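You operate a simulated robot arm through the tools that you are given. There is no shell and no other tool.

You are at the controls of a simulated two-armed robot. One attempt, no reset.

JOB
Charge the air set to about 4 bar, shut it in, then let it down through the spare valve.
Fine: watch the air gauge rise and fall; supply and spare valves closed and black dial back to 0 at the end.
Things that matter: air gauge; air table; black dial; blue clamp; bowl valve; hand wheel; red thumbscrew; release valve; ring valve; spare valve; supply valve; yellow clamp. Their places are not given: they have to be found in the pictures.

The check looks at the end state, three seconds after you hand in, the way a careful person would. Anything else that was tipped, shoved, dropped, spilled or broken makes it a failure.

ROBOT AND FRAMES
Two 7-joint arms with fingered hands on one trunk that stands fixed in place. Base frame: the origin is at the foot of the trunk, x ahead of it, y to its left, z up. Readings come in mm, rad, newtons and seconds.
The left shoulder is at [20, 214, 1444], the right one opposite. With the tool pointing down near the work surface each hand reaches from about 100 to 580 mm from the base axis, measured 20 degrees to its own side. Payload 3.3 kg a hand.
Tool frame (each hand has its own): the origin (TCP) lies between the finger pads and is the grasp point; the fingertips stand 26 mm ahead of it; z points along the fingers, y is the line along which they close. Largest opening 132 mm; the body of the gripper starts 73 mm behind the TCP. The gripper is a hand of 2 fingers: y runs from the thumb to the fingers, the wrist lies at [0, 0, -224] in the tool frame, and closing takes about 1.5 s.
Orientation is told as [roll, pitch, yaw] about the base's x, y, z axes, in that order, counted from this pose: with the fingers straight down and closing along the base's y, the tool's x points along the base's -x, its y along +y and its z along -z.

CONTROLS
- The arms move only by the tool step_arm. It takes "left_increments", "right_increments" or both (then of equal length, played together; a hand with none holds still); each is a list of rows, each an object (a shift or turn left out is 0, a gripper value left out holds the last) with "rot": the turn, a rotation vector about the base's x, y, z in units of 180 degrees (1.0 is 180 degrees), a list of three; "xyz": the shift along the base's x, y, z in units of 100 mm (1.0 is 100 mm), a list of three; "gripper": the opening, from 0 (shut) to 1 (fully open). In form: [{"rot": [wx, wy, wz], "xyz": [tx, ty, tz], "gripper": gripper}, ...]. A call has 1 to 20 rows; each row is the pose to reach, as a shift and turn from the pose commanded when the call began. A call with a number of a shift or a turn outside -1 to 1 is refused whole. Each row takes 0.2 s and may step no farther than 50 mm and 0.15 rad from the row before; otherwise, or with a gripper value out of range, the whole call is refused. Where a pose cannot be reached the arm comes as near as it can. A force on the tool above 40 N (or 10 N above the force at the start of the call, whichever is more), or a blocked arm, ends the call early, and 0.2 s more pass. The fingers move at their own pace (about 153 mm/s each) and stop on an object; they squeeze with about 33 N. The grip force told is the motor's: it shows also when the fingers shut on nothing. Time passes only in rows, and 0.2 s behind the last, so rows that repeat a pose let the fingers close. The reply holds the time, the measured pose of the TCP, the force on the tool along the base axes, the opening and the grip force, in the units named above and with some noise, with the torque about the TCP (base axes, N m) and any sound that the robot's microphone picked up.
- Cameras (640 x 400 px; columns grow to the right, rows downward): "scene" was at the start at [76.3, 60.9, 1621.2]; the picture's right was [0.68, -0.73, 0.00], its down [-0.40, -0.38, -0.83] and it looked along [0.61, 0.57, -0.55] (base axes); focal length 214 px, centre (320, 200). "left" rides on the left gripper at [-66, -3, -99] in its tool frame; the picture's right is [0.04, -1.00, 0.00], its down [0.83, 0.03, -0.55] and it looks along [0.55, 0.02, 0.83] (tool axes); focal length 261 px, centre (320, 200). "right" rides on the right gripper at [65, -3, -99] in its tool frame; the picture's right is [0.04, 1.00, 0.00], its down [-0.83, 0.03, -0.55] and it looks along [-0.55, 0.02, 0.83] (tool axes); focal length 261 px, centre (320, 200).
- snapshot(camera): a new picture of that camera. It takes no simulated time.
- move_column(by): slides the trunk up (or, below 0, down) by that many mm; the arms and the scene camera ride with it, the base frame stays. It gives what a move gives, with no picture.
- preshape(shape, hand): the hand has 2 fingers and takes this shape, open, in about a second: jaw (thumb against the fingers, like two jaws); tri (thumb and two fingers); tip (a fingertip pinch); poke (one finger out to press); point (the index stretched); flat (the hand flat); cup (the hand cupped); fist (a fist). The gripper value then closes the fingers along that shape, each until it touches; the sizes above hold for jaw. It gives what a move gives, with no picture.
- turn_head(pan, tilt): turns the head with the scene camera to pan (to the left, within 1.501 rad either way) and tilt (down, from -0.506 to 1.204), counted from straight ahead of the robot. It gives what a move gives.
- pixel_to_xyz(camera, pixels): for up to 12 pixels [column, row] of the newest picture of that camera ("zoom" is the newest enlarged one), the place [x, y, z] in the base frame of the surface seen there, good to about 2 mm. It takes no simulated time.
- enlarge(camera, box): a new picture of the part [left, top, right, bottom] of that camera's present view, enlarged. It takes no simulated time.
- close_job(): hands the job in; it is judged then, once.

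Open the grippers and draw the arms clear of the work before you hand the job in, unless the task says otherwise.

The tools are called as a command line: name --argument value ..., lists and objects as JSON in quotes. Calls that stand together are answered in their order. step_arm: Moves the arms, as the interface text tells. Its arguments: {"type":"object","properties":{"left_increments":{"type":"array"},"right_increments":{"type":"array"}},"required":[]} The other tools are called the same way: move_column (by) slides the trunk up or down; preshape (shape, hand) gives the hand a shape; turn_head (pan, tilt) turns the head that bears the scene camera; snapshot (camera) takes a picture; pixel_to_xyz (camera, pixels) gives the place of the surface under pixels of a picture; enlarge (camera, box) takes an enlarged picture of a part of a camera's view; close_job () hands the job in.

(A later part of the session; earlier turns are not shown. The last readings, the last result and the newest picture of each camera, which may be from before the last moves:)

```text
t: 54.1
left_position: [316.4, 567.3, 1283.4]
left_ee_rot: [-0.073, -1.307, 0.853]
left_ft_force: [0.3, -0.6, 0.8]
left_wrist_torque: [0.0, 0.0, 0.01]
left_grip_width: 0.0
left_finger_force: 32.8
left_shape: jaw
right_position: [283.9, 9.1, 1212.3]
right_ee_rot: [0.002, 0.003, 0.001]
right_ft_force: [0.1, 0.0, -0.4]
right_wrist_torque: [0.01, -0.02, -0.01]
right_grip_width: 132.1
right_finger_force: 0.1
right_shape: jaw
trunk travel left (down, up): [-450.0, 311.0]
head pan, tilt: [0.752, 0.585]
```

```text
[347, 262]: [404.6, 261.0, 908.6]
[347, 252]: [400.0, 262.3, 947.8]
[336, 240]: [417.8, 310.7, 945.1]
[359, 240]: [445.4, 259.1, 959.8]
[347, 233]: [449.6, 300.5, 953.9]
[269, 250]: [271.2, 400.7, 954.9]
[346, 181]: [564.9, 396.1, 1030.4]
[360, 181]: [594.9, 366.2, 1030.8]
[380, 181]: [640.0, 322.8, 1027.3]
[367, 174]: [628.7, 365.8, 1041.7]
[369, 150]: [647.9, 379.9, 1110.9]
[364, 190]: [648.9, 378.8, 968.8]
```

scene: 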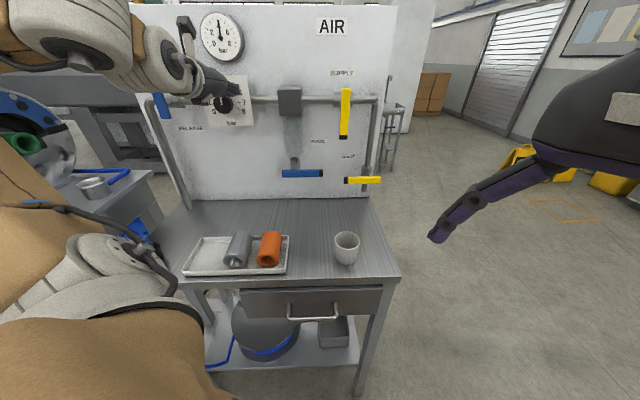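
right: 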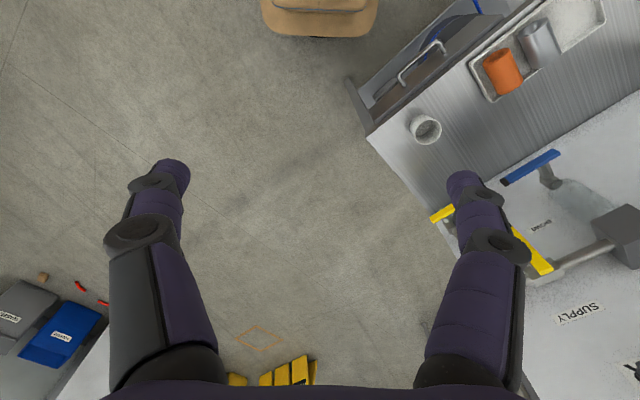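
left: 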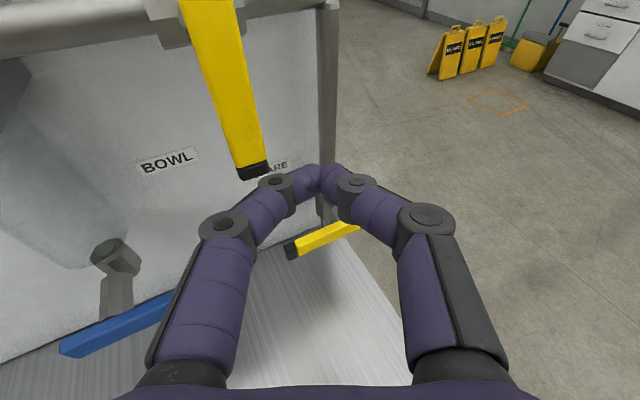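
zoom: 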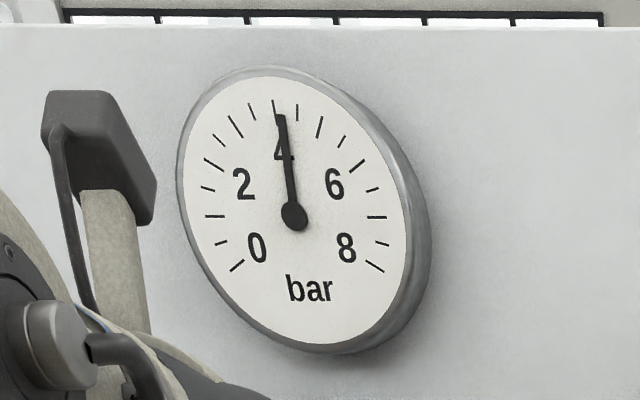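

The cup top is at z≈960 and the spare pivot at s≈190, z≈1035, so a steeper hand will clear the cup. I bring the hand back to the right, turn it to heading 18° and tilt it about 40° down.

step_arm --left_increments '[{"rot": [0, 0, -0.0375], "xyz": [0.24, -0.25, 0]}, {"rot": [0, 0, -0.075], "xyz": [0.48, -0.5, 0]}, {"rot": [0, 0, -0.1125], "xyz": [0.72, -0.75, 0]}, {"rot": [0, 0, -0.15], "xyz": [0.95, -1.0, 0]}]'

step_arm --left_increments '[{"rot": [-0.0107, 0.033, 0], "xyz": [0.24, -0.25, 0]}, {"rot": [-0.0215, 0.066, 0], "xyz": [0.48, -0.5, 0]}, {"rot": [-0.0322, 0.0991, 0], "xyz": [0.72, -0.75, 0]}, {"rot": [-0.0429, 0.1321, 0], "xyz": [0.95, -0.98, 0]}]'

move_column --by -140

snapshot --camera "left"

snapshot --camera "scene"

```text
t: 55.1
left_position: [412.4, 467.5, 1283.0]
left_ee_rot: [-0.073, -1.308, 0.386]
left_ft_force: [0.0, -0.2, 0.1]
left_wrist_torque: [0.01, 0.03, -0.02]
left_grip_width: 0.0
left_finger_force: 33.2
left_shape: jaw
right_position: [284.2, 9.8, 1211.5]
right_ee_rot: [0.002, 0.005, 0.0]
right_ft_force: [0.9, 0.5, -0.3]
right_wrist_torque: [0.0, 0.0, -0.03]
right_grip_width: 131.7
right_finger_force: 0.1
right_shape: jaw
trunk travel left (down, up): [-450.0, 311.0]
head pan, tilt: [0.752, 0.585]
```

```text
t: 56.1
left_position: [508.3, 370.1, 1281.4]
left_ee_rot: [-0.025, -0.864, 0.344]
left_ft_force: [-0.2, 0.1, 0.6]
left_wrist_torque: [0.02, 0.04, -0.01]
left_grip_width: 0.0
left_finger_force: 32.8
left_shape: jaw
right_position: [285.2, 9.9, 1212.2]
right_ee_rot: [0.003, 0.006, -0.001]
right_ft_force: [1.0, 0.0, 0.4]
right_wrist_torque: [-0.05, -0.02, 0.02]
right_grip_width: 131.9
right_finger_force: 0.1
right_shape: jaw
trunk travel left (down, up): [-450.0, 311.0]
head pan, tilt: [0.752, 0.585]
```

```text
t: 57.7
left_position: [507.5, 368.6, 1144.2]
left_ee_rot: [-0.026, -0.871, 0.343]
left_ft_force: [0.4, 0.1, 0.9]
left_wrist_torque: [0.02, 0.0, 0.02]
left_grip_width: 0.1
left_finger_force: 32.9
left_shape: jaw
right_position: [284.0, 7.9, 1074.5]
right_ee_rot: [0.016, 0.003, -0.004]
right_ft_force: [0.0, 0.2, 0.5]
right_wrist_torque: [0.02, 0.0, 0.01]
right_grip_width: 132.1
right_finger_force: 0.0
right_shape: jaw
trunk travel left (down, up): [-310.0, 451.0]
head pan, tilt: [0.752, 0.585]
```

```text
taken
```

left: 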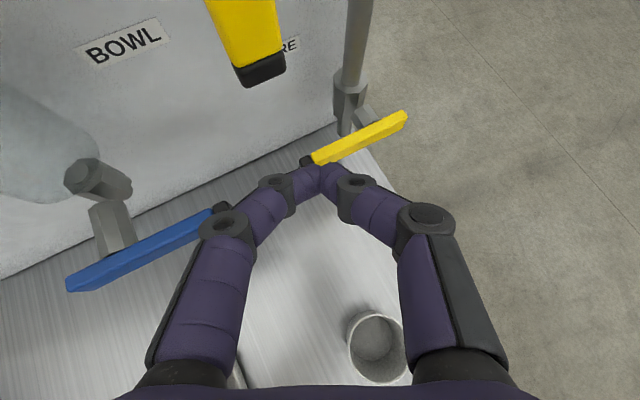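

```text
taken
```

scene: 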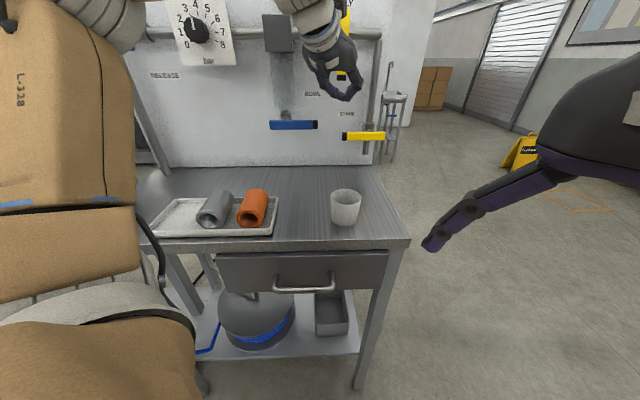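

The closed fingers point at the spare lever from above, with its black tip at (308,160). I reduce the tilt by 10° for camera clearance and drop to the standoff height.

step_arm --left_increments '[{"rot": [0.0086, -0.0264, 0], "xyz": [0.0, 0.02, -0.16]}, {"rot": [0.0172, -0.0528, 0], "xyz": [0.0, 0.044, -0.31]}]'

step_arm --left_increments '[{"xyz": [0.18, 0.06, -0.1]}, {"xyz": [0.36, 0.12, -0.2]}, {"xyz": [0.535, 0.174, -0.32]}]'

snapshot --camera "left"

```text
t: 58.3
left_position: [508.3, 372.8, 1112.4]
left_ee_rot: [-0.04, -1.048, 0.354]
left_ft_force: [-0.2, 0.4, -0.1]
left_wrist_torque: [0.03, 0.02, 0.03]
left_grip_width: 0.1
left_finger_force: 33.1
left_shape: jaw
right_position: [285.2, 8.7, 1073.6]
right_ee_rot: [0.015, 0.005, -0.005]
right_ft_force: [-0.3, -0.4, 0.0]
right_wrist_torque: [-0.03, 0.0, 0.02]
right_grip_width: 132.0
right_finger_force: 0.2
right_shape: jaw
trunk travel left (down, up): [-310.0, 451.0]
head pan, tilt: [0.752, 0.585]
```

```text
t: 59.1
left_position: [560.0, 391.5, 1081.7]
left_ee_rot: [-0.037, -1.044, 0.351]
left_ft_force: [0.0, -0.9, -0.1]
left_wrist_torque: [0.02, -0.01, 0.0]
left_grip_width: 0.0
left_finger_force: 33.0
left_shape: jaw
right_position: [286.2, 8.3, 1073.5]
right_ee_rot: [0.014, 0.006, -0.003]
right_ft_force: [0.0, 0.0, 0.2]
right_wrist_torque: [0.04, 0.01, 0.0]
right_grip_width: 132.0
right_finger_force: 0.1
right_shape: jaw
trunk travel left (down, up): [-310.0, 451.0]
head pan, tilt: [0.752, 0.585]
```

```text
taken
```

left: 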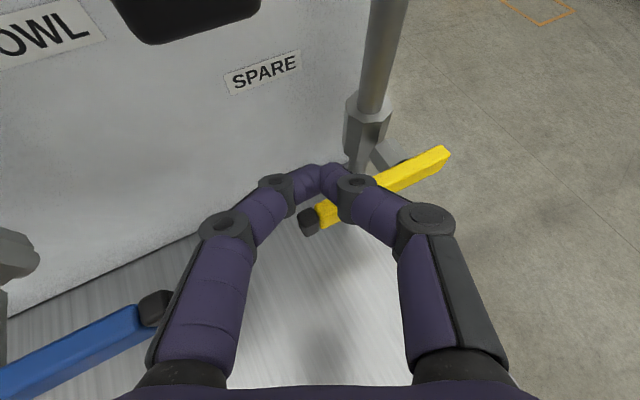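

The fingertips are over the spare lever just right of its black tip (308,222), no contact. I press down in small steps to see whether it turns this way.

step_arm --left_increments '[{"xyz": [0, 0, -0.09]}, {"xyz": [0, 0, -0.17]}, {"xyz": [-0.01, 0.01, -0.23]}, {"xyz": [-0.02, 0.02, -0.28]}]'

snapshot --camera "left"

```text
t: 60.1
left_position: [558.1, 392.3, 1058.1]
left_ee_rot: [-0.044, -1.057, 0.357]
left_ft_force: [5.9, 1.0, 22.2]
left_wrist_torque: [0.05, -0.62, 0.05]
left_grip_width: 0.0
left_finger_force: 33.0
left_shape: jaw
right_position: [283.5, 7.7, 1074.3]
right_ee_rot: [0.016, 0.005, -0.002]
right_ft_force: [0.7, 0.9, -0.1]
right_wrist_torque: [0.0, -0.05, 0.01]
right_grip_width: 131.7
right_finger_force: 0.1
right_shape: jaw
trunk travel left (down, up): [-310.0, 451.0]
head pan, tilt: [0.752, 0.585]
```

```text
taken
```

left: 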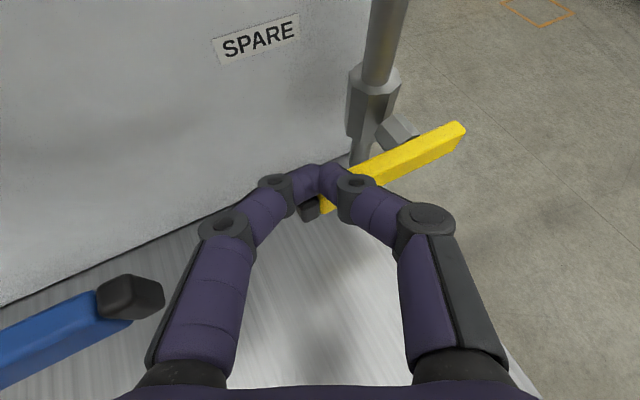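

Pressing down met 22 N with no turn, so the spare lever must open the other way, tip upward. I lift off and withdraw to standoff to come in from below.

step_arm --left_increments '[{"xyz": [0, 0, 0.12]}, {"xyz": [-0.15, -0.05, 0.25]}, {"xyz": [-0.35, -0.12, 0.3]}, {"xyz": [-0.55, -0.18, 0.3]}]'

snapshot --camera "left"

enlarge --camera "scene" --box '[260, 60, 420, 200]'

```text
t: 61.1
left_position: [503.1, 373.7, 1081.5]
left_ee_rot: [-0.034, -1.043, 0.351]
left_ft_force: [-0.4, -0.7, 0.5]
left_wrist_torque: [0.01, 0.02, -0.03]
left_grip_width: 0.0
left_finger_force: 33.1
left_shape: jaw
right_position: [285.8, 8.4, 1072.9]
right_ee_rot: [0.014, 0.004, -0.003]
right_ft_force: [-0.3, 0.0, 0.1]
right_wrist_torque: [-0.02, 0.01, 0.01]
right_grip_width: 132.0
right_finger_force: 0.1
right_shape: jaw
trunk travel left (down, up): [-310.0, 451.0]
head pan, tilt: [0.752, 0.585]
```

```text
taken
```

left: 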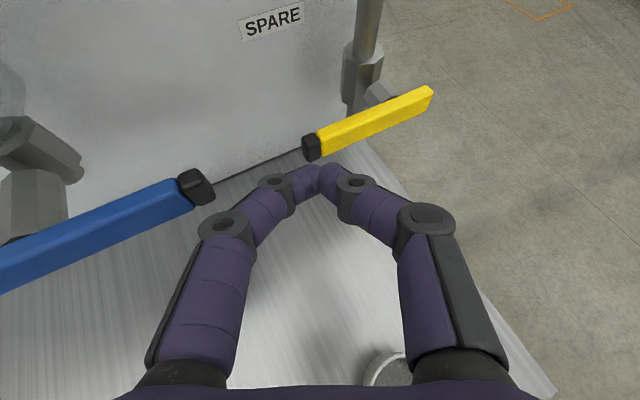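

```text
2.86 times, centred on (340, 130) of scene
```

zoom: 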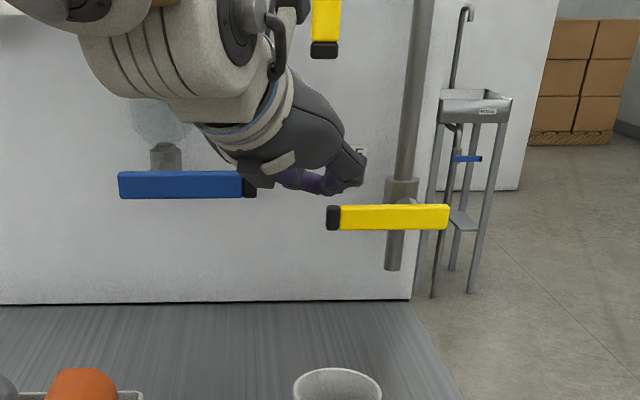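

The spare lever is still horizontal. To stay clear of the bowl lever's tip at (195,187), I'll push closer to the pivot; first I drop to a standoff lower and farther right.

step_arm --left_increments '[{"xyz": [0.08, -0.1, -0.1]}, {"xyz": [0.15, -0.15, -0.28]}, {"xyz": [0.19, -0.15, -0.45]}]'

step_arm --left_increments '[{"xyz": [0.18, 0.06, -0.11]}, {"xyz": [0.36, 0.12, -0.22]}, {"xyz": [0.535, 0.174, -0.325]}]'

snapshot --camera "left"

enlarge --camera "scene" --box '[260, 60, 420, 200]'

```text
t: 61.9
left_position: [523.1, 361.3, 1037.3]
left_ee_rot: [-0.036, -1.046, 0.353]
left_ft_force: [-0.1, 0.0, -0.6]
left_wrist_torque: [0.05, 0.02, 0.0]
left_grip_width: 0.0
left_finger_force: 33.0
left_shape: jaw
right_position: [285.0, 9.4, 1073.2]
right_ee_rot: [0.014, 0.006, -0.001]
right_ft_force: [-0.3, -0.5, -0.1]
right_wrist_torque: [0.02, -0.01, 0.06]
right_grip_width: 132.0
right_finger_force: 0.1
right_shape: jaw
trunk travel left (down, up): [-310.0, 451.0]
head pan, tilt: [0.752, 0.585]
```

```text
t: 62.7
left_position: [576.2, 377.3, 1004.4]
left_ee_rot: [-0.039, -1.046, 0.354]
left_ft_force: [-0.5, 0.1, -1.5]
left_wrist_torque: [-0.03, 0.02, 0.0]
left_grip_width: 0.2
left_finger_force: 32.5
left_shape: jaw
right_position: [287.5, 7.9, 1073.0]
right_ee_rot: [0.014, 0.009, -0.002]
right_ft_force: [-1.0, 0.2, -0.7]
right_wrist_torque: [0.02, -0.02, 0.0]
right_grip_width: 131.8
right_finger_force: 0.1
right_shape: jaw
trunk travel left (down, up): [-310.0, 451.0]
head pan, tilt: [0.752, 0.585]
```

```text
taken
```

left: 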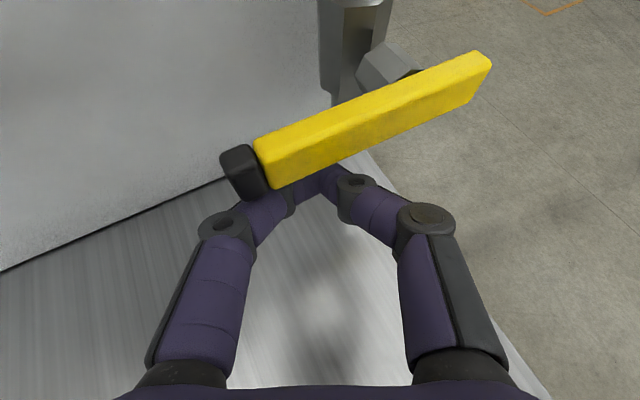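

```text
2.86 times, centred on (340, 130) of scene
```

zoom: 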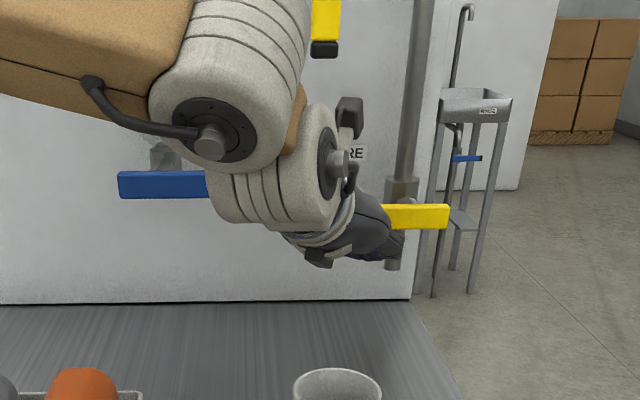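

The closed fingers are now under the spare lever with no contact. I push up in small steps along the arc.

step_arm --left_increments '[{"xyz": [0, 0, 0.07]}, {"xyz": [-0.01, 0.01, 0.13]}, {"xyz": [-0.03, 0.03, 0.19]}, {"xyz": [-0.049, 0.049, 0.245]}]'

snapshot --camera "left"

enlarge --camera "scene" --box '[260, 60, 420, 200]'

```text
t: 63.7
left_position: [570.6, 382.6, 1029.4]
left_ee_rot: [-0.035, -1.043, 0.351]
left_ft_force: [0.0, -1.2, -4.7]
left_wrist_torque: [0.04, 0.03, -0.05]
left_grip_width: 0.1
left_finger_force: 33.2
left_shape: jaw
right_position: [285.3, 8.8, 1073.2]
right_ee_rot: [0.014, 0.008, -0.003]
right_ft_force: [0.5, 0.2, 0.0]
right_wrist_torque: [0.01, 0.0, -0.03]
right_grip_width: 131.9
right_finger_force: 0.0
right_shape: jaw
trunk travel left (down, up): [-310.0, 451.0]
head pan, tilt: [0.752, 0.585]
```

```text
taken
```

left: 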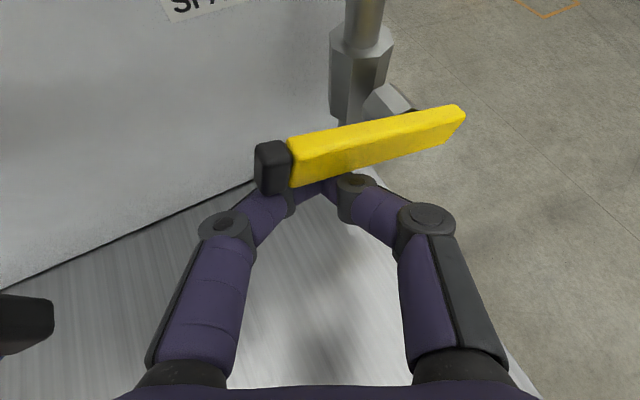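

```text
2.86 times, centred on (340, 130) of scene
```

zoom: 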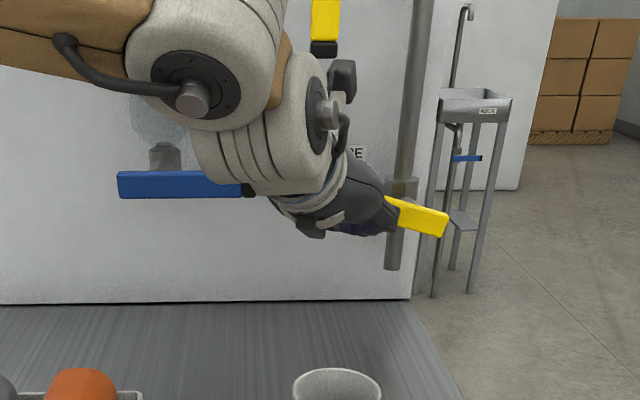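

The spare lever is turning (its right end dips in the scene view) at about 5 N. I keep going along the arc.

step_arm --left_increments '[{"xyz": [0, 0, 0.09]}, {"xyz": [0, 0, 0.17]}, {"xyz": [0.02, -0.02, 0.27]}, {"xyz": [0.045, -0.045, 0.36]}, {"xyz": [0.09, -0.09, 0.44]}, {"xyz": [0.14, -0.14, 0.51]}]'

snapshot --camera "left"

enlarge --camera "scene" --box '[260, 60, 420, 200]'

```text
t: 65.1
left_position: [584.6, 368.4, 1079.9]
left_ee_rot: [-0.038, -1.048, 0.355]
left_ft_force: [-2.7, 2.9, -1.1]
left_wrist_torque: [0.01, 0.03, -0.01]
left_grip_width: 0.0
left_finger_force: 33.0
left_shape: jaw
right_position: [285.5, 9.0, 1074.4]
right_ee_rot: [0.014, 0.005, -0.001]
right_ft_force: [0.2, 0.5, 0.6]
right_wrist_torque: [-0.03, -0.04, 0.0]
right_grip_width: 131.8
right_finger_force: 0.0
right_shape: jaw
trunk travel left (down, up): [-310.0, 451.0]
head pan, tilt: [0.752, 0.585]
```

```text
taken
```

left: 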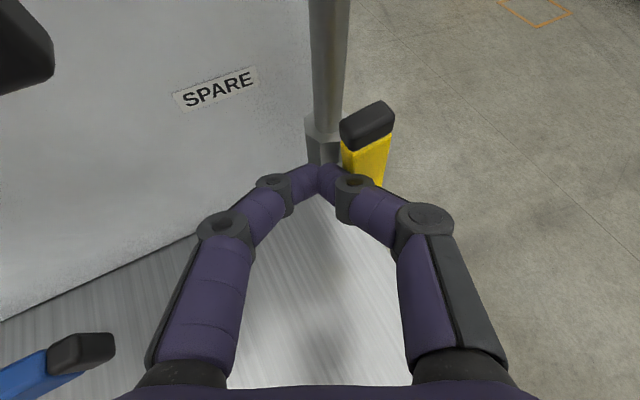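

```text
2.86 times, centred on (340, 130) of scene
```

zoom: 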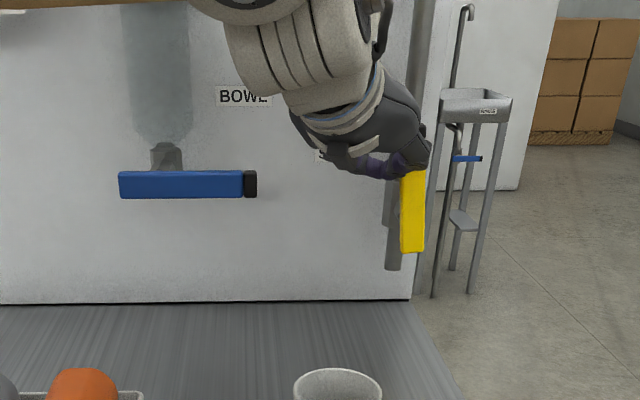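

The spare lever is nearly upright and the bowl lever is untouched. I push a last bit to the right to reach the stop.

step_arm --left_increments '[{"xyz": [0.03, -0.03, 0.02]}, {"xyz": [0.06, -0.06, 0.03]}]'

snapshot --camera "left"

pixel_to_xyz --camera "left" --pixels '[[370, 105], [370, 150], [350, 120], [392, 115]]'

enlarge --camera "scene" --box '[260, 60, 420, 200]'

```text
t: 65.7
left_position: [590.0, 363.5, 1083.3]
left_ee_rot: [-0.036, -1.045, 0.354]
left_ft_force: [-7.5, 4.2, -2.6]
left_wrist_torque: [0.04, 0.06, -0.02]
left_grip_width: 0.2
left_finger_force: 32.7
left_shape: jaw
right_position: [285.2, 9.8, 1072.8]
right_ee_rot: [0.015, 0.005, -0.001]
right_ft_force: [0.3, -0.1, 0.0]
right_wrist_torque: [-0.01, 0.01, 0.0]
right_grip_width: 131.9
right_finger_force: 0.0
right_shape: jaw
trunk travel left (down, up): [-310.0, 451.0]
head pan, tilt: [0.752, 0.585]
```

```text
taken
```

left: 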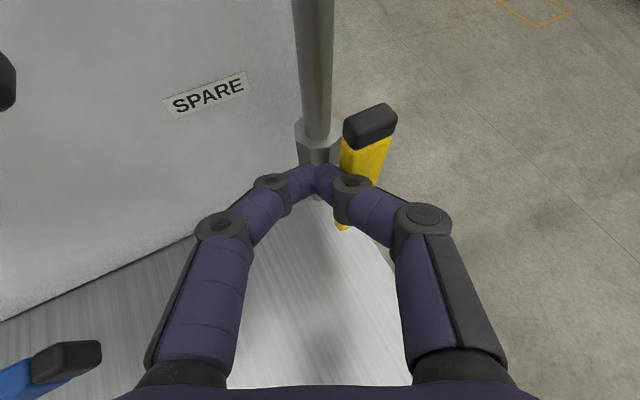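

```text
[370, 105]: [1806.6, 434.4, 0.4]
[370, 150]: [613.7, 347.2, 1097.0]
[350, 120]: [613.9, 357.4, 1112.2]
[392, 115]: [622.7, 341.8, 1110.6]
```

```text
2.86 times, centred on (340, 130) of scene
```

zoom: 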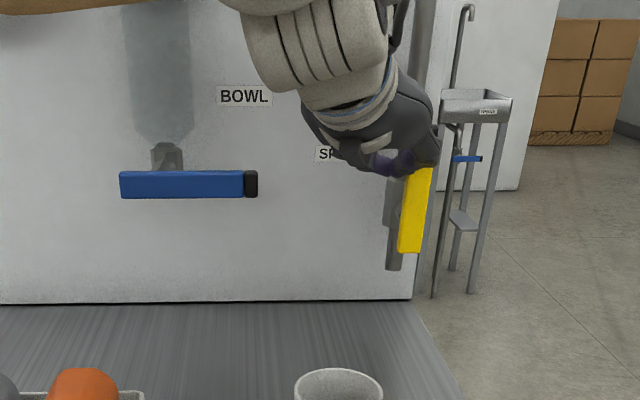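

The spare lever is upright (tip at s≈190, right over its pivot), so the spare valve is open. I withdraw the hand and move to a standoff on the lever's right side while the air lets down.

step_arm --left_increments '[{"xyz": [-0.08, 0.06, 0.0]}, {"xyz": [-0.28, 0.02, 0.1]}, {"xyz": [-0.5, -0.06, 0.25]}, {"xyz": [-0.6, -0.12, 0.32]}, {"rot": [0, 0, -0.011], "xyz": [-0.45, -0.3, 0.35]}, {"rot": [0, 0, -0.022], "xyz": [-0.28, -0.46, 0.38]}, {"rot": [0, 0, -0.033], "xyz": [-0.107, -0.62, 0.395]}]'

snapshot --camera "left"

snapshot --camera "scene"

```text
t: 67.3
left_position: [574.1, 314.5, 1121.5]
left_ee_rot: [-0.036, -1.045, 0.249]
left_ft_force: [1.0, 0.3, -0.5]
left_wrist_torque: [0.01, -0.01, -0.01]
left_grip_width: 0.1
left_finger_force: 33.1
left_shape: jaw
left hand out of reach, approached as far as the arm can: row 7
right_position: [285.4, 9.7, 1073.5]
right_ee_rot: [0.015, 0.003, -0.003]
right_ft_force: [0.4, 0.4, -0.2]
right_wrist_torque: [-0.01, 0.0, 0.01]
right_grip_width: 131.9
right_finger_force: 0.0
right_shape: jaw
trunk travel left (down, up): [-310.0, 451.0]
head pan, tilt: [0.752, 0.585]
```

```text
taken
```

left: 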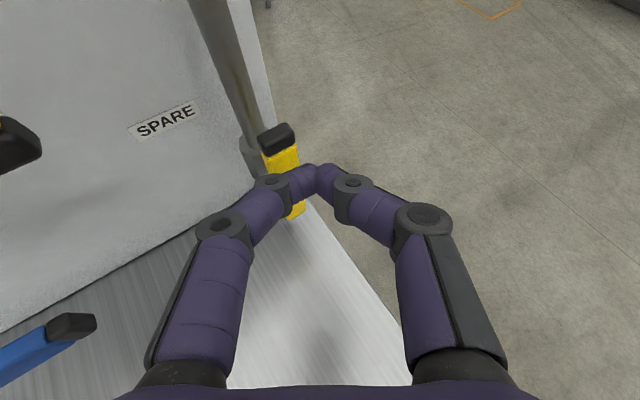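

```text
taken
```

scene: 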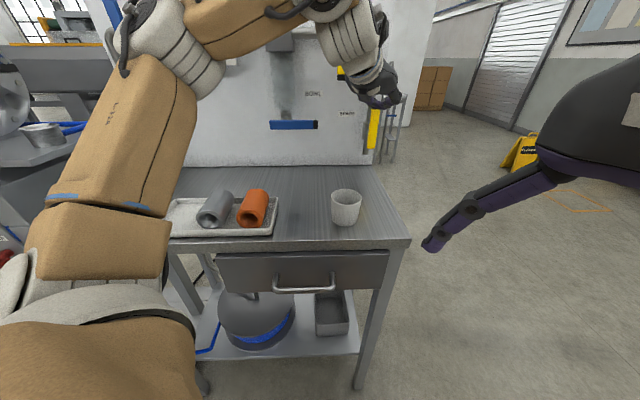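

The hand is by the lever's right side. I tilt the head up to see whether the gauge is visible above the forearm from here.

turn_head --pan 1.0 --tilt 0.0

snapshot --camera "scene"

```text
t: 68.3
left_position: [575.4, 313.8, 1121.5]
left_ee_rot: [-0.036, -1.046, 0.248]
left_ft_force: [0.0, 0.0, -0.2]
left_wrist_torque: [0.0, 0.0, 0.02]
left_grip_width: 0.0
left_finger_force: 32.5
left_shape: jaw
right_position: [284.9, 8.6, 1073.9]
right_ee_rot: [0.013, 0.004, -0.001]
right_ft_force: [-0.4, 0.2, -0.1]
right_wrist_torque: [-0.02, 0.0, 0.03]
right_grip_width: 131.6
right_finger_force: 0.1
right_shape: jaw
trunk travel left (down, up): [-310.0, 451.0]
head pan, tilt: [1.0, 0.0]
```

```text
taken
```

scene: 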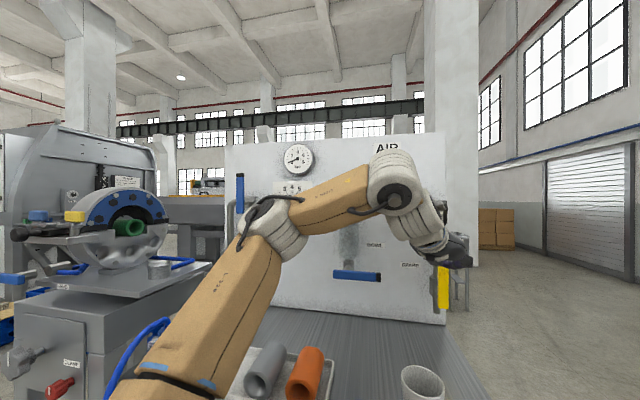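

Tilting the head up shows the gauge clearly at (298,158). I zoom in.

enlarge --camera "scene" --box '[270, 130, 330, 190]'

enlarge --camera "scene" --box '[220, 120, 480, 330]'

```text
6.67 times, centred on (300, 160) of scene
```

zoom: 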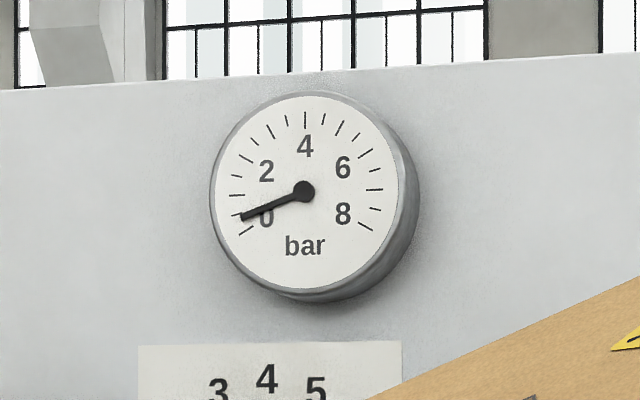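

```text
1.90 times, centred on (350, 225) of scene
```

zoom: 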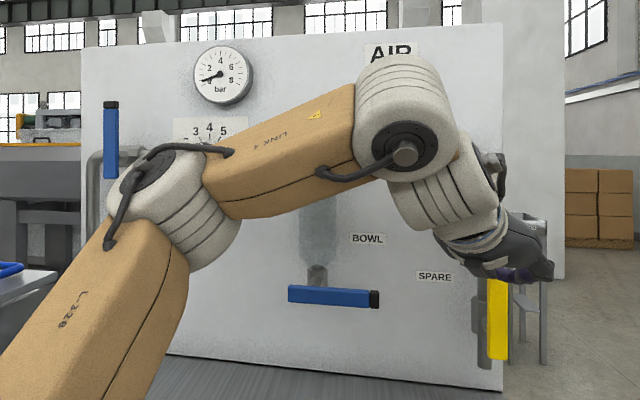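

The gauge has fallen to about 0.5 bar and is still dropping with the spare open. I wait four seconds and look again.

step_arm --left_increments '[{"xyz": [0, 0, 0]}, {"xyz": [0, 0, 0]}, {"xyz": [0, 0, 0]}, {"xyz": [0, 0, 0]}, {"xyz": [0, 0, 0]}, {"xyz": [0, 0, 0]}, {"xyz": [0, 0, 0]}, {"xyz": [0, 0, 0]}, {"xyz": [0, 0, 0]}, {"xyz": [0, 0, 0]}, {"xyz": [0, 0, 0]}, {"xyz": [0, 0, 0]}, {"xyz": [0, 0, 0]}, {"xyz": [0, 0, 0]}, {"xyz": [0, 0, 0]}, {"xyz": [0, 0, 0]}, {"xyz": [0, 0, 0]}, {"xyz": [0, 0, 0]}, {"xyz": [0, 0, 0]}, {"xyz": [0, 0, 0]}]'

enlarge --camera "scene" --box '[270, 130, 330, 190]'

```text
t: 72.5
left_position: [575.5, 314.1, 1121.9]
left_ee_rot: [-0.037, -1.044, 0.249]
left_ft_force: [0.3, 0.6, 0.4]
left_wrist_torque: [0.0, 0.02, 0.0]
left_grip_width: 0.0
left_finger_force: 32.6
left_shape: jaw
right_position: [285.4, 7.9, 1072.5]
right_ee_rot: [0.013, 0.005, 0.0]
right_ft_force: [1.4, -0.5, -0.1]
right_wrist_torque: [-0.01, -0.01, -0.02]
right_grip_width: 131.8
right_finger_force: 0.1
right_shape: jaw
trunk travel left (down, up): [-310.0, 451.0]
head pan, tilt: [1.0, 0.0]
```

```text
6.67 times, centred on (300, 160) of scene
```

zoom: 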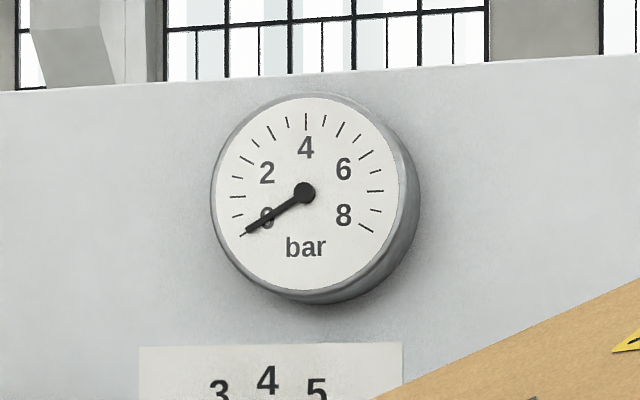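

The gauge is back at 0 bar. The closed jaw is a wide wedge, so for closing the spare lever I try the slimmer "poke" shape and look at it.

preshape --shape "poke" --hand "left"

snapshot --camera "left"

enlarge --camera "scene" --box '[340, 130, 500, 330]'

```text
t: 73.4
left_position: [575.6, 313.6, 1121.0]
left_ee_rot: [-0.037, -1.045, 0.248]
left_ft_force: [-0.7, -0.4, -0.3]
left_wrist_torque: [-0.01, -0.01, -0.01]
left_grip_width: 0.3
left_finger_force: 0.1
left_shape: poke
right_position: [285.6, 8.3, 1072.7]
right_ee_rot: [0.014, 0.006, -0.002]
right_ft_force: [0.4, -0.2, -0.4]
right_wrist_torque: [0.0, 0.0, -0.01]
right_grip_width: 132.0
right_finger_force: 0.0
right_shape: jaw
trunk travel left (down, up): [-310.0, 451.0]
head pan, tilt: [1.0, 0.0]
```

```text
taken
```

left: 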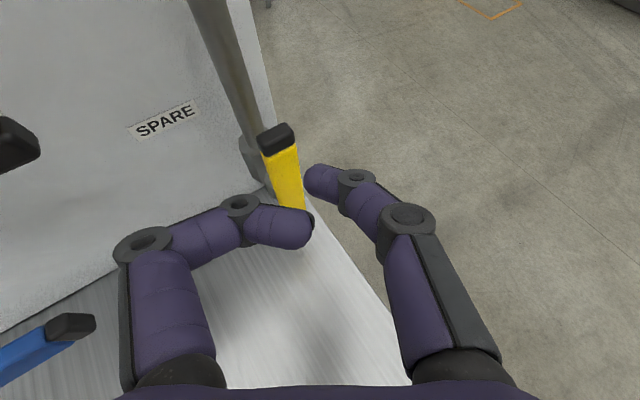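

```text
2.00 times, centred on (420, 230) of scene
```

zoom: 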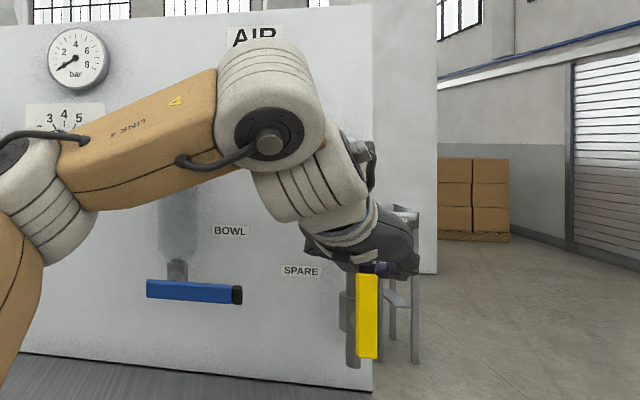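

In poke shape the curled finger sits right where the lever would be, so it is no better. I go back to the jaw shape, close it, and roll the hand 70° so the wedge stands upright and the hand is slim sideways.

preshape --shape "jaw" --hand "left"

step_arm --left_increments '[{"gripper": 0}, {"gripper": 0}, {"gripper": 0}, {"gripper": 0}, {"rot": [0.0366, 0.0078, -0.0216], "gripper": 0}, {"rot": [0.0732, 0.0156, -0.0432], "gripper": 0}, {"rot": [0.1098, 0.0233, -0.0648], "gripper": 0}, {"rot": [0.1464, 0.0311, -0.0864], "gripper": 0}, {"rot": [0.183, 0.0389, -0.108], "gripper": 0}, {"rot": [0.2196, 0.0467, -0.1296], "gripper": 0}, {"rot": [0.2562, 0.0544, -0.1512], "gripper": 0}, {"rot": [0.2928, 0.0622, -0.1728], "gripper": 0}, {"rot": [0.3294, 0.07, -0.1944], "gripper": 0}]'

snapshot --camera "left"

enlarge --camera "scene" --box '[340, 130, 500, 330]'

```text
t: 74.3
left_position: [575.7, 314.0, 1121.4]
left_ee_rot: [-0.037, -1.045, 0.249]
left_ft_force: [-0.2, -0.3, 0.0]
left_wrist_torque: [-0.04, -0.01, 0.02]
left_grip_width: 131.9
left_finger_force: 0.1
left_shape: jaw
right_position: [285.5, 8.9, 1072.3]
right_ee_rot: [0.013, 0.005, -0.003]
right_ft_force: [0.0, -0.7, -0.4]
right_wrist_torque: [-0.02, 0.04, 0.0]
right_grip_width: 131.8
right_finger_force: 0.0
right_shape: jaw
trunk travel left (down, up): [-310.0, 451.0]
head pan, tilt: [1.0, 0.0]
```

```text
t: 77.1
left_position: [550.1, 313.4, 1102.9]
left_ee_rot: [1.017, -0.316, -1.171]
left_ft_force: [0.4, -0.5, -0.2]
left_wrist_torque: [0.02, -0.01, 0.0]
left_grip_width: 0.2
left_finger_force: 33.3
left_shape: jaw
left hand out of reach, approached as far as the arm can: row 12, 13
right_position: [285.9, 8.1, 1073.6]
right_ee_rot: [0.014, 0.005, -0.001]
right_ft_force: [0.2, -0.2, 0.7]
right_wrist_torque: [0.03, 0.0, -0.01]
right_grip_width: 131.8
right_finger_force: 0.0
right_shape: jaw
trunk travel left (down, up): [-310.0, 451.0]
head pan, tilt: [1.0, 0.0]
```

```text
taken
```

left: 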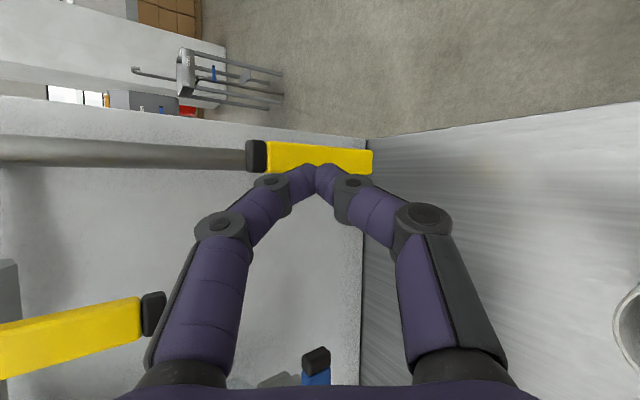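

```text
2.00 times, centred on (420, 230) of scene
```

zoom: 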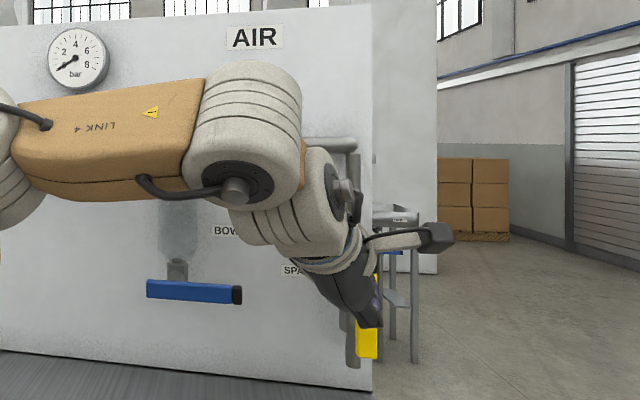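

The hand is rolled with heading kept; the lever shows at (310,157), to the right of the fingers. I shift right first and then forward so the fingers come alongside the lever's right face.

step_arm --left_increments '[{"xyz": [0.2, -0.05, 0.02]}, {"xyz": [0.42, -0.08, 0.02]}]'

snapshot --camera "left"

```text
t: 77.7
left_position: [562.0, 308.2, 1085.7]
left_ee_rot: [1.015, -0.317, -1.168]
left_ft_force: [-0.3, 0.2, 0.2]
left_wrist_torque: [0.03, 0.02, -0.01]
left_grip_width: 0.1
left_finger_force: 32.6
left_shape: jaw
left hand out of reach, approached as far as the arm can: row 1, 2
right_position: [285.9, 9.8, 1074.7]
right_ee_rot: [0.016, 0.005, -0.003]
right_ft_force: [0.4, -0.9, -0.8]
right_wrist_torque: [-0.01, 0.03, 0.02]
right_grip_width: 131.9
right_finger_force: 0.0
right_shape: jaw
trunk travel left (down, up): [-310.0, 451.0]
head pan, tilt: [1.0, 0.0]
```

```text
taken
```

left: 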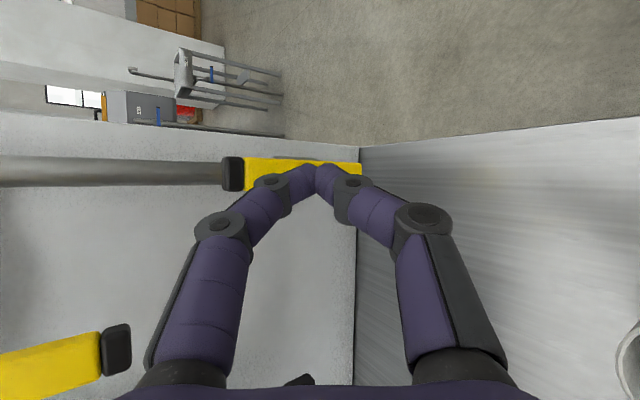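

Rolled this far the arm can't go farther right. A better way: the lever's short end now hangs below its pivot, and pushing that end to the right (the easy direction) closes the valve; I unroll the hand and move to a low standoff on the left.

step_arm --left_increments '[{"rot": [-0.0366, -0.0078, 0.0216], "xyz": [-0.03, 0.05, -0.02]}, {"rot": [-0.0732, -0.0156, 0.0432], "xyz": [-0.06, 0.1, -0.05]}, {"rot": [-0.1098, -0.0233, 0.0648], "xyz": [-0.1, 0.16, -0.1]}, {"rot": [-0.1464, -0.0311, 0.0864], "xyz": [-0.13, 0.21, -0.15]}, {"rot": [-0.183, -0.0389, 0.108], "xyz": [-0.17, 0.27, -0.2]}, {"rot": [-0.2196, -0.0467, 0.1296], "xyz": [-0.2, 0.32, -0.25]}, {"rot": [-0.2562, -0.0544, 0.1512], "xyz": [-0.24, 0.38, -0.3]}, {"rot": [-0.2928, -0.0622, 0.1728], "xyz": [-0.27, 0.43, -0.35]}, {"rot": [-0.3294, -0.07, 0.1944], "xyz": [-0.3, 0.474, -0.4]}]'

snapshot --camera "left"

```text
t: 79.7
left_position: [531.3, 355.7, 1046.7]
left_ee_rot: [-0.041, -1.043, 0.254]
left_ft_force: [-0.1, -0.8, 0.1]
left_wrist_torque: [-0.01, 0.02, 0.0]
left_grip_width: 0.0
left_finger_force: 33.2
left_shape: jaw
right_position: [284.4, 8.0, 1072.5]
right_ee_rot: [0.015, 0.005, -0.002]
right_ft_force: [0.7, 0.6, 0.6]
right_wrist_torque: [-0.01, 0.0, 0.01]
right_grip_width: 132.0
right_finger_force: 0.0
right_shape: jaw
trunk travel left (down, up): [-310.0, 451.0]
head pan, tilt: [1.0, 0.0]
```

```text
taken
```

left: 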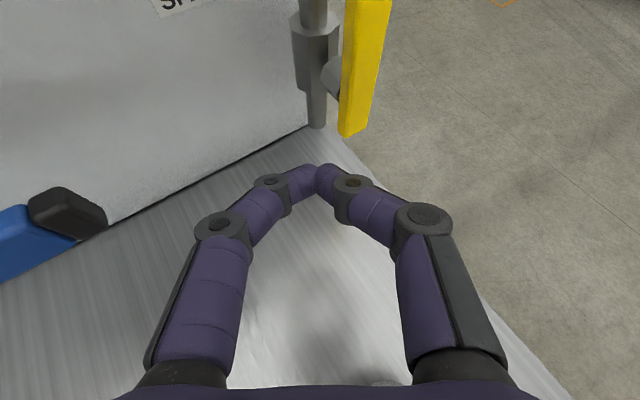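

The lever's short end is visible with its bottom at (350,130). I measure it before moving in.

pixel_to_xyz --camera "left" --pixels '[[350, 125], [343, 110], [360, 110], [365, 40], [350, 40], [330, 75], [315, 50], [315, 110]]'

```text
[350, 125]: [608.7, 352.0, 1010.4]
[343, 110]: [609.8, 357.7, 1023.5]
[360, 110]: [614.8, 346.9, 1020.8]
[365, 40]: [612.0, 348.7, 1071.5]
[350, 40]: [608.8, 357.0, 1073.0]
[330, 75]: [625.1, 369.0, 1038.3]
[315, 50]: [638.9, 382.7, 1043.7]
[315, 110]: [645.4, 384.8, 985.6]
```

The spare lever's front is at d≈105, with the short end reaching down to z≈1005. I slide the closed fingers in on its left side.

step_arm --left_increments '[{"xyz": [0.17, 0.06, -0.09]}, {"xyz": [0.34, 0.12, -0.18]}, {"xyz": [0.51, 0.18, -0.277]}]'

snapshot --camera "left"

```text
t: 80.5
left_position: [581.0, 374.3, 1018.4]
left_ee_rot: [-0.036, -1.046, 0.248]
left_ft_force: [0.5, 0.2, 0.5]
left_wrist_torque: [0.0, 0.02, 0.03]
left_grip_width: 0.2
left_finger_force: 33.0
left_shape: jaw
right_position: [285.8, 8.8, 1073.4]
right_ee_rot: [0.015, 0.007, -0.002]
right_ft_force: [-0.7, 0.1, -0.4]
right_wrist_torque: [-0.01, 0.0, -0.02]
right_grip_width: 131.9
right_finger_force: 0.1
right_shape: jaw
trunk travel left (down, up): [-310.0, 451.0]
head pan, tilt: [1.0, 0.0]
```

```text
taken
```

left: 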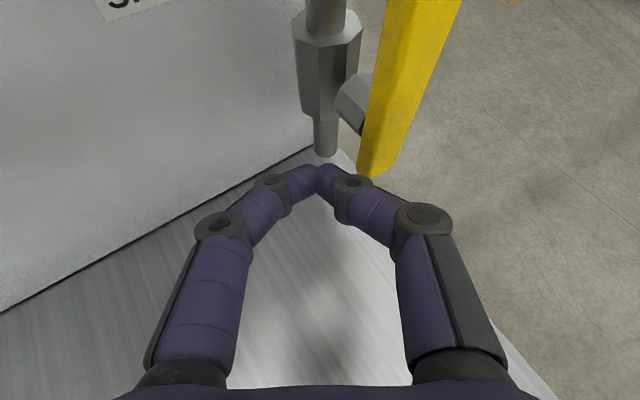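

The fingertips are level with the short end, left of it. I push right in small steps.

step_arm --left_increments '[{"xyz": [0.046, -0.046, 0.0]}, {"xyz": [0.092, -0.092, 0.0]}, {"xyz": [0.127, -0.127, -0.03]}, {"xyz": [0.161, -0.161, -0.05]}]'

snapshot --camera "left"

enlarge --camera "scene" --box '[340, 130, 500, 330]'

```text
t: 81.5
left_position: [596.6, 361.2, 1013.1]
left_ee_rot: [-0.036, -1.042, 0.25]
left_ft_force: [-10.1, 7.3, -1.9]
left_wrist_torque: [-0.01, 0.01, 0.01]
left_grip_width: 0.0
left_finger_force: 33.5
left_shape: jaw
right_position: [283.4, 9.7, 1073.4]
right_ee_rot: [0.015, 0.006, -0.002]
right_ft_force: [0.4, 0.3, 0.0]
right_wrist_torque: [0.0, -0.01, 0.01]
right_grip_width: 131.9
right_finger_force: 0.0
right_shape: jaw
trunk travel left (down, up): [-310.0, 451.0]
head pan, tilt: [1.0, 0.0]
```

```text
taken
```

left: 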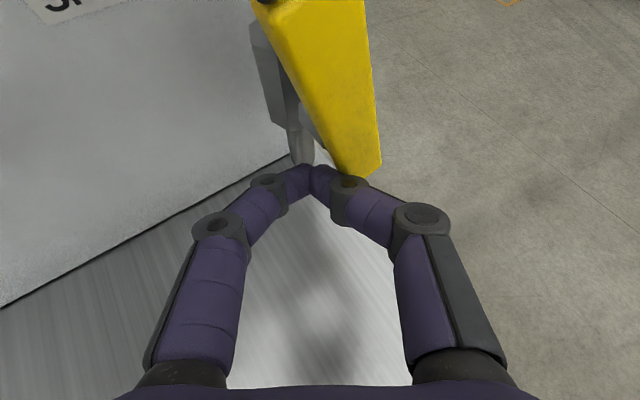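

```text
2.00 times, centred on (420, 230) of scene
```

zoom: 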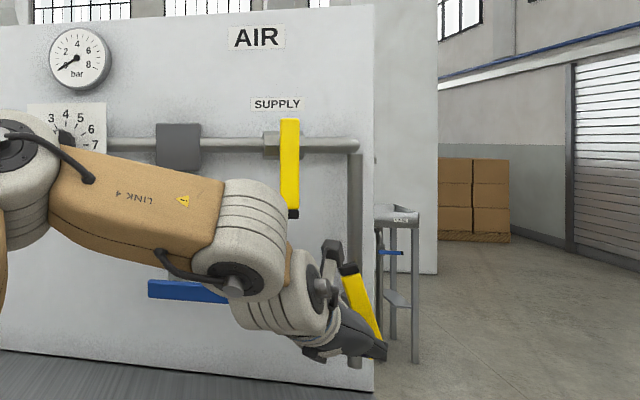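

The lever's tip is swinging left as hoped, at about 12 N. I continue pushing the short end right, easing out 5 mm to keep the knuckles clear of the long end.

step_arm --left_increments '[{"xyz": [0.03, -0.065, -0.025]}, {"xyz": [0.057, -0.127, -0.047]}, {"xyz": [0.09, -0.16, -0.045]}, {"xyz": [0.121, -0.191, -0.04]}]'

snapshot --camera "left"

enlarge --camera "scene" --box '[340, 130, 500, 330]'

```text
t: 82.5
left_position: [610.3, 338.1, 1010.0]
left_ee_rot: [-0.041, -1.047, 0.249]
left_ft_force: [-5.5, 2.6, -4.3]
left_wrist_torque: [0.01, 0.01, 0.04]
left_grip_width: 0.0
left_finger_force: 32.6
left_shape: jaw
right_position: [284.0, 8.2, 1074.7]
right_ee_rot: [0.016, 0.005, -0.001]
right_ft_force: [-0.1, 0.5, -0.5]
right_wrist_torque: [0.0, 0.01, -0.01]
right_grip_width: 131.8
right_finger_force: 0.1
right_shape: jaw
trunk travel left (down, up): [-310.0, 451.0]
head pan, tilt: [1.0, 0.0]
```

```text
taken
```

left: 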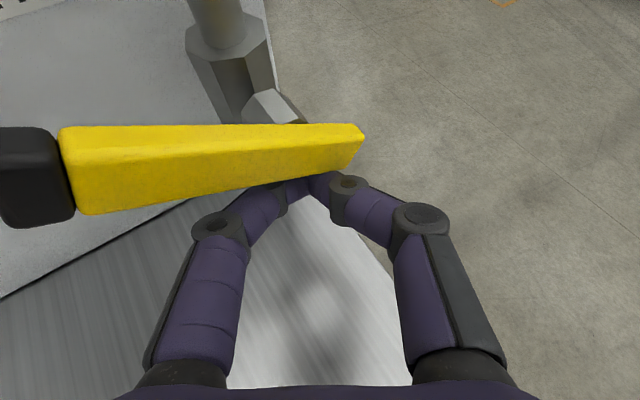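

```text
2.00 times, centred on (420, 230) of scene
```

zoom: 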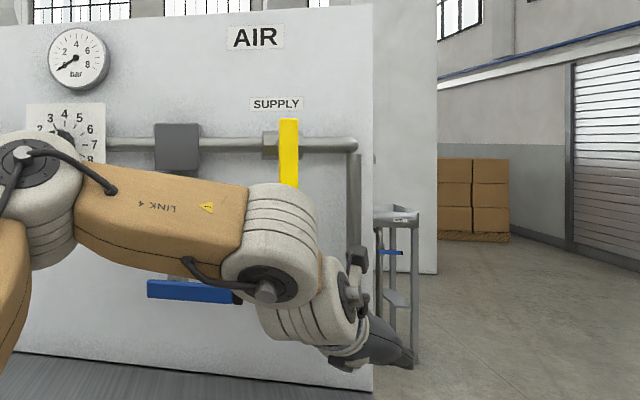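

The lever has come well over. I measure its angle.

pixel_to_xyz --camera "left" --pixels '[[345, 132], [300, 135], [200, 150], [100, 165], [30, 175], [250, 185]]'

```text
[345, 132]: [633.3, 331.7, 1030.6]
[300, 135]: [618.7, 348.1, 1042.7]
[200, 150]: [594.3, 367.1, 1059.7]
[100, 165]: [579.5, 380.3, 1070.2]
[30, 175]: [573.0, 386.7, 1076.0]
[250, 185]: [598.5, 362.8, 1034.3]
```

The lever is about 29° short of closed. I withdraw from under it and go up to a standoff above, with the heading back at 18°, to press it down the rest of the way.

step_arm --left_increments '[{"xyz": [-0.15, -0.03, -0.04]}, {"xyz": [-0.35, -0.06, -0.04]}, {"xyz": [-0.6, -0.06, 0.0]}, {"xyz": [-0.68, 0.0, 0.3]}, {"rot": [0, 0, 0.0167], "xyz": [-0.73, 0.06, 0.65]}, {"rot": [0, 0, 0.0333], "xyz": [-0.743, 0.122, 1.0]}]'

snapshot --camera "left"

```text
t: 83.9
left_position: [534.4, 349.6, 1109.7]
left_ee_rot: [-0.035, -1.045, 0.354]
left_ft_force: [-0.1, -0.4, 0.6]
left_wrist_torque: [0.02, -0.02, 0.01]
left_grip_width: 0.2
left_finger_force: 33.4
left_shape: jaw
right_position: [285.6, 8.4, 1074.7]
right_ee_rot: [0.014, 0.006, -0.002]
right_ft_force: [0.9, 0.7, -0.5]
right_wrist_torque: [-0.01, 0.03, -0.01]
right_grip_width: 131.9
right_finger_force: 0.0
right_shape: jaw
trunk travel left (down, up): [-310.0, 451.0]
head pan, tilt: [1.0, 0.0]
```

```text
taken
```

left: 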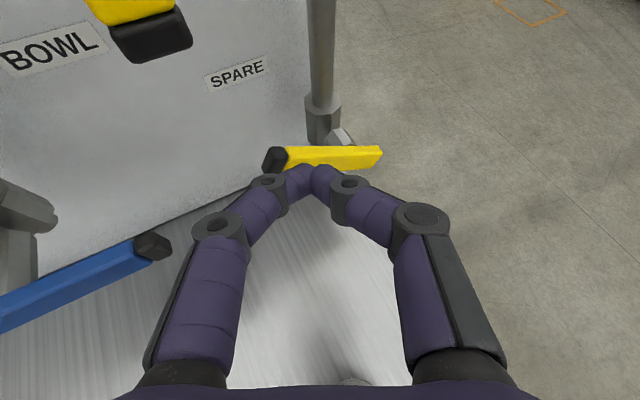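

The lever tip (275,160) sits just ahead. I rise slightly and move forward over its top.

step_arm --left_increments '[{"xyz": [0.02, 0.01, 0.18]}, {"xyz": [0.2, 0.065, 0.13]}, {"xyz": [0.38, 0.125, 0.04]}, {"xyz": [0.553, 0.18, -0.08]}]'

snapshot --camera "left"

```text
t: 84.9
left_position: [591.5, 367.4, 1101.6]
left_ee_rot: [-0.037, -1.046, 0.353]
left_ft_force: [-1.1, -0.3, -0.1]
left_wrist_torque: [0.0, -0.02, 0.01]
left_grip_width: 0.0
left_finger_force: 33.4
left_shape: jaw
right_position: [284.6, 8.7, 1072.5]
right_ee_rot: [0.014, 0.005, -0.004]
right_ft_force: [0.0, 0.8, 0.5]
right_wrist_torque: [-0.03, -0.02, -0.03]
right_grip_width: 132.0
right_finger_force: 0.0
right_shape: jaw
trunk travel left (down, up): [-310.0, 451.0]
head pan, tilt: [1.0, 0.0]
```

```text
taken
```

left: 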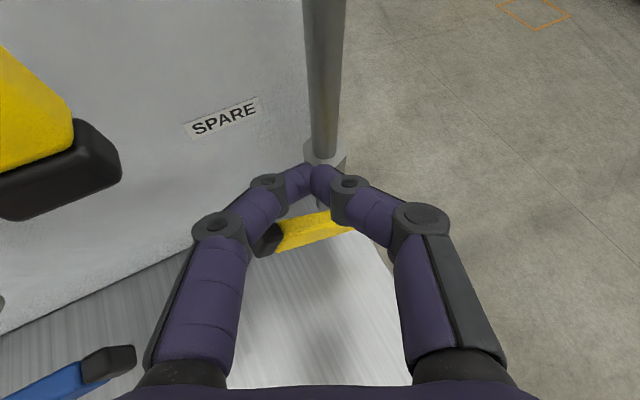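

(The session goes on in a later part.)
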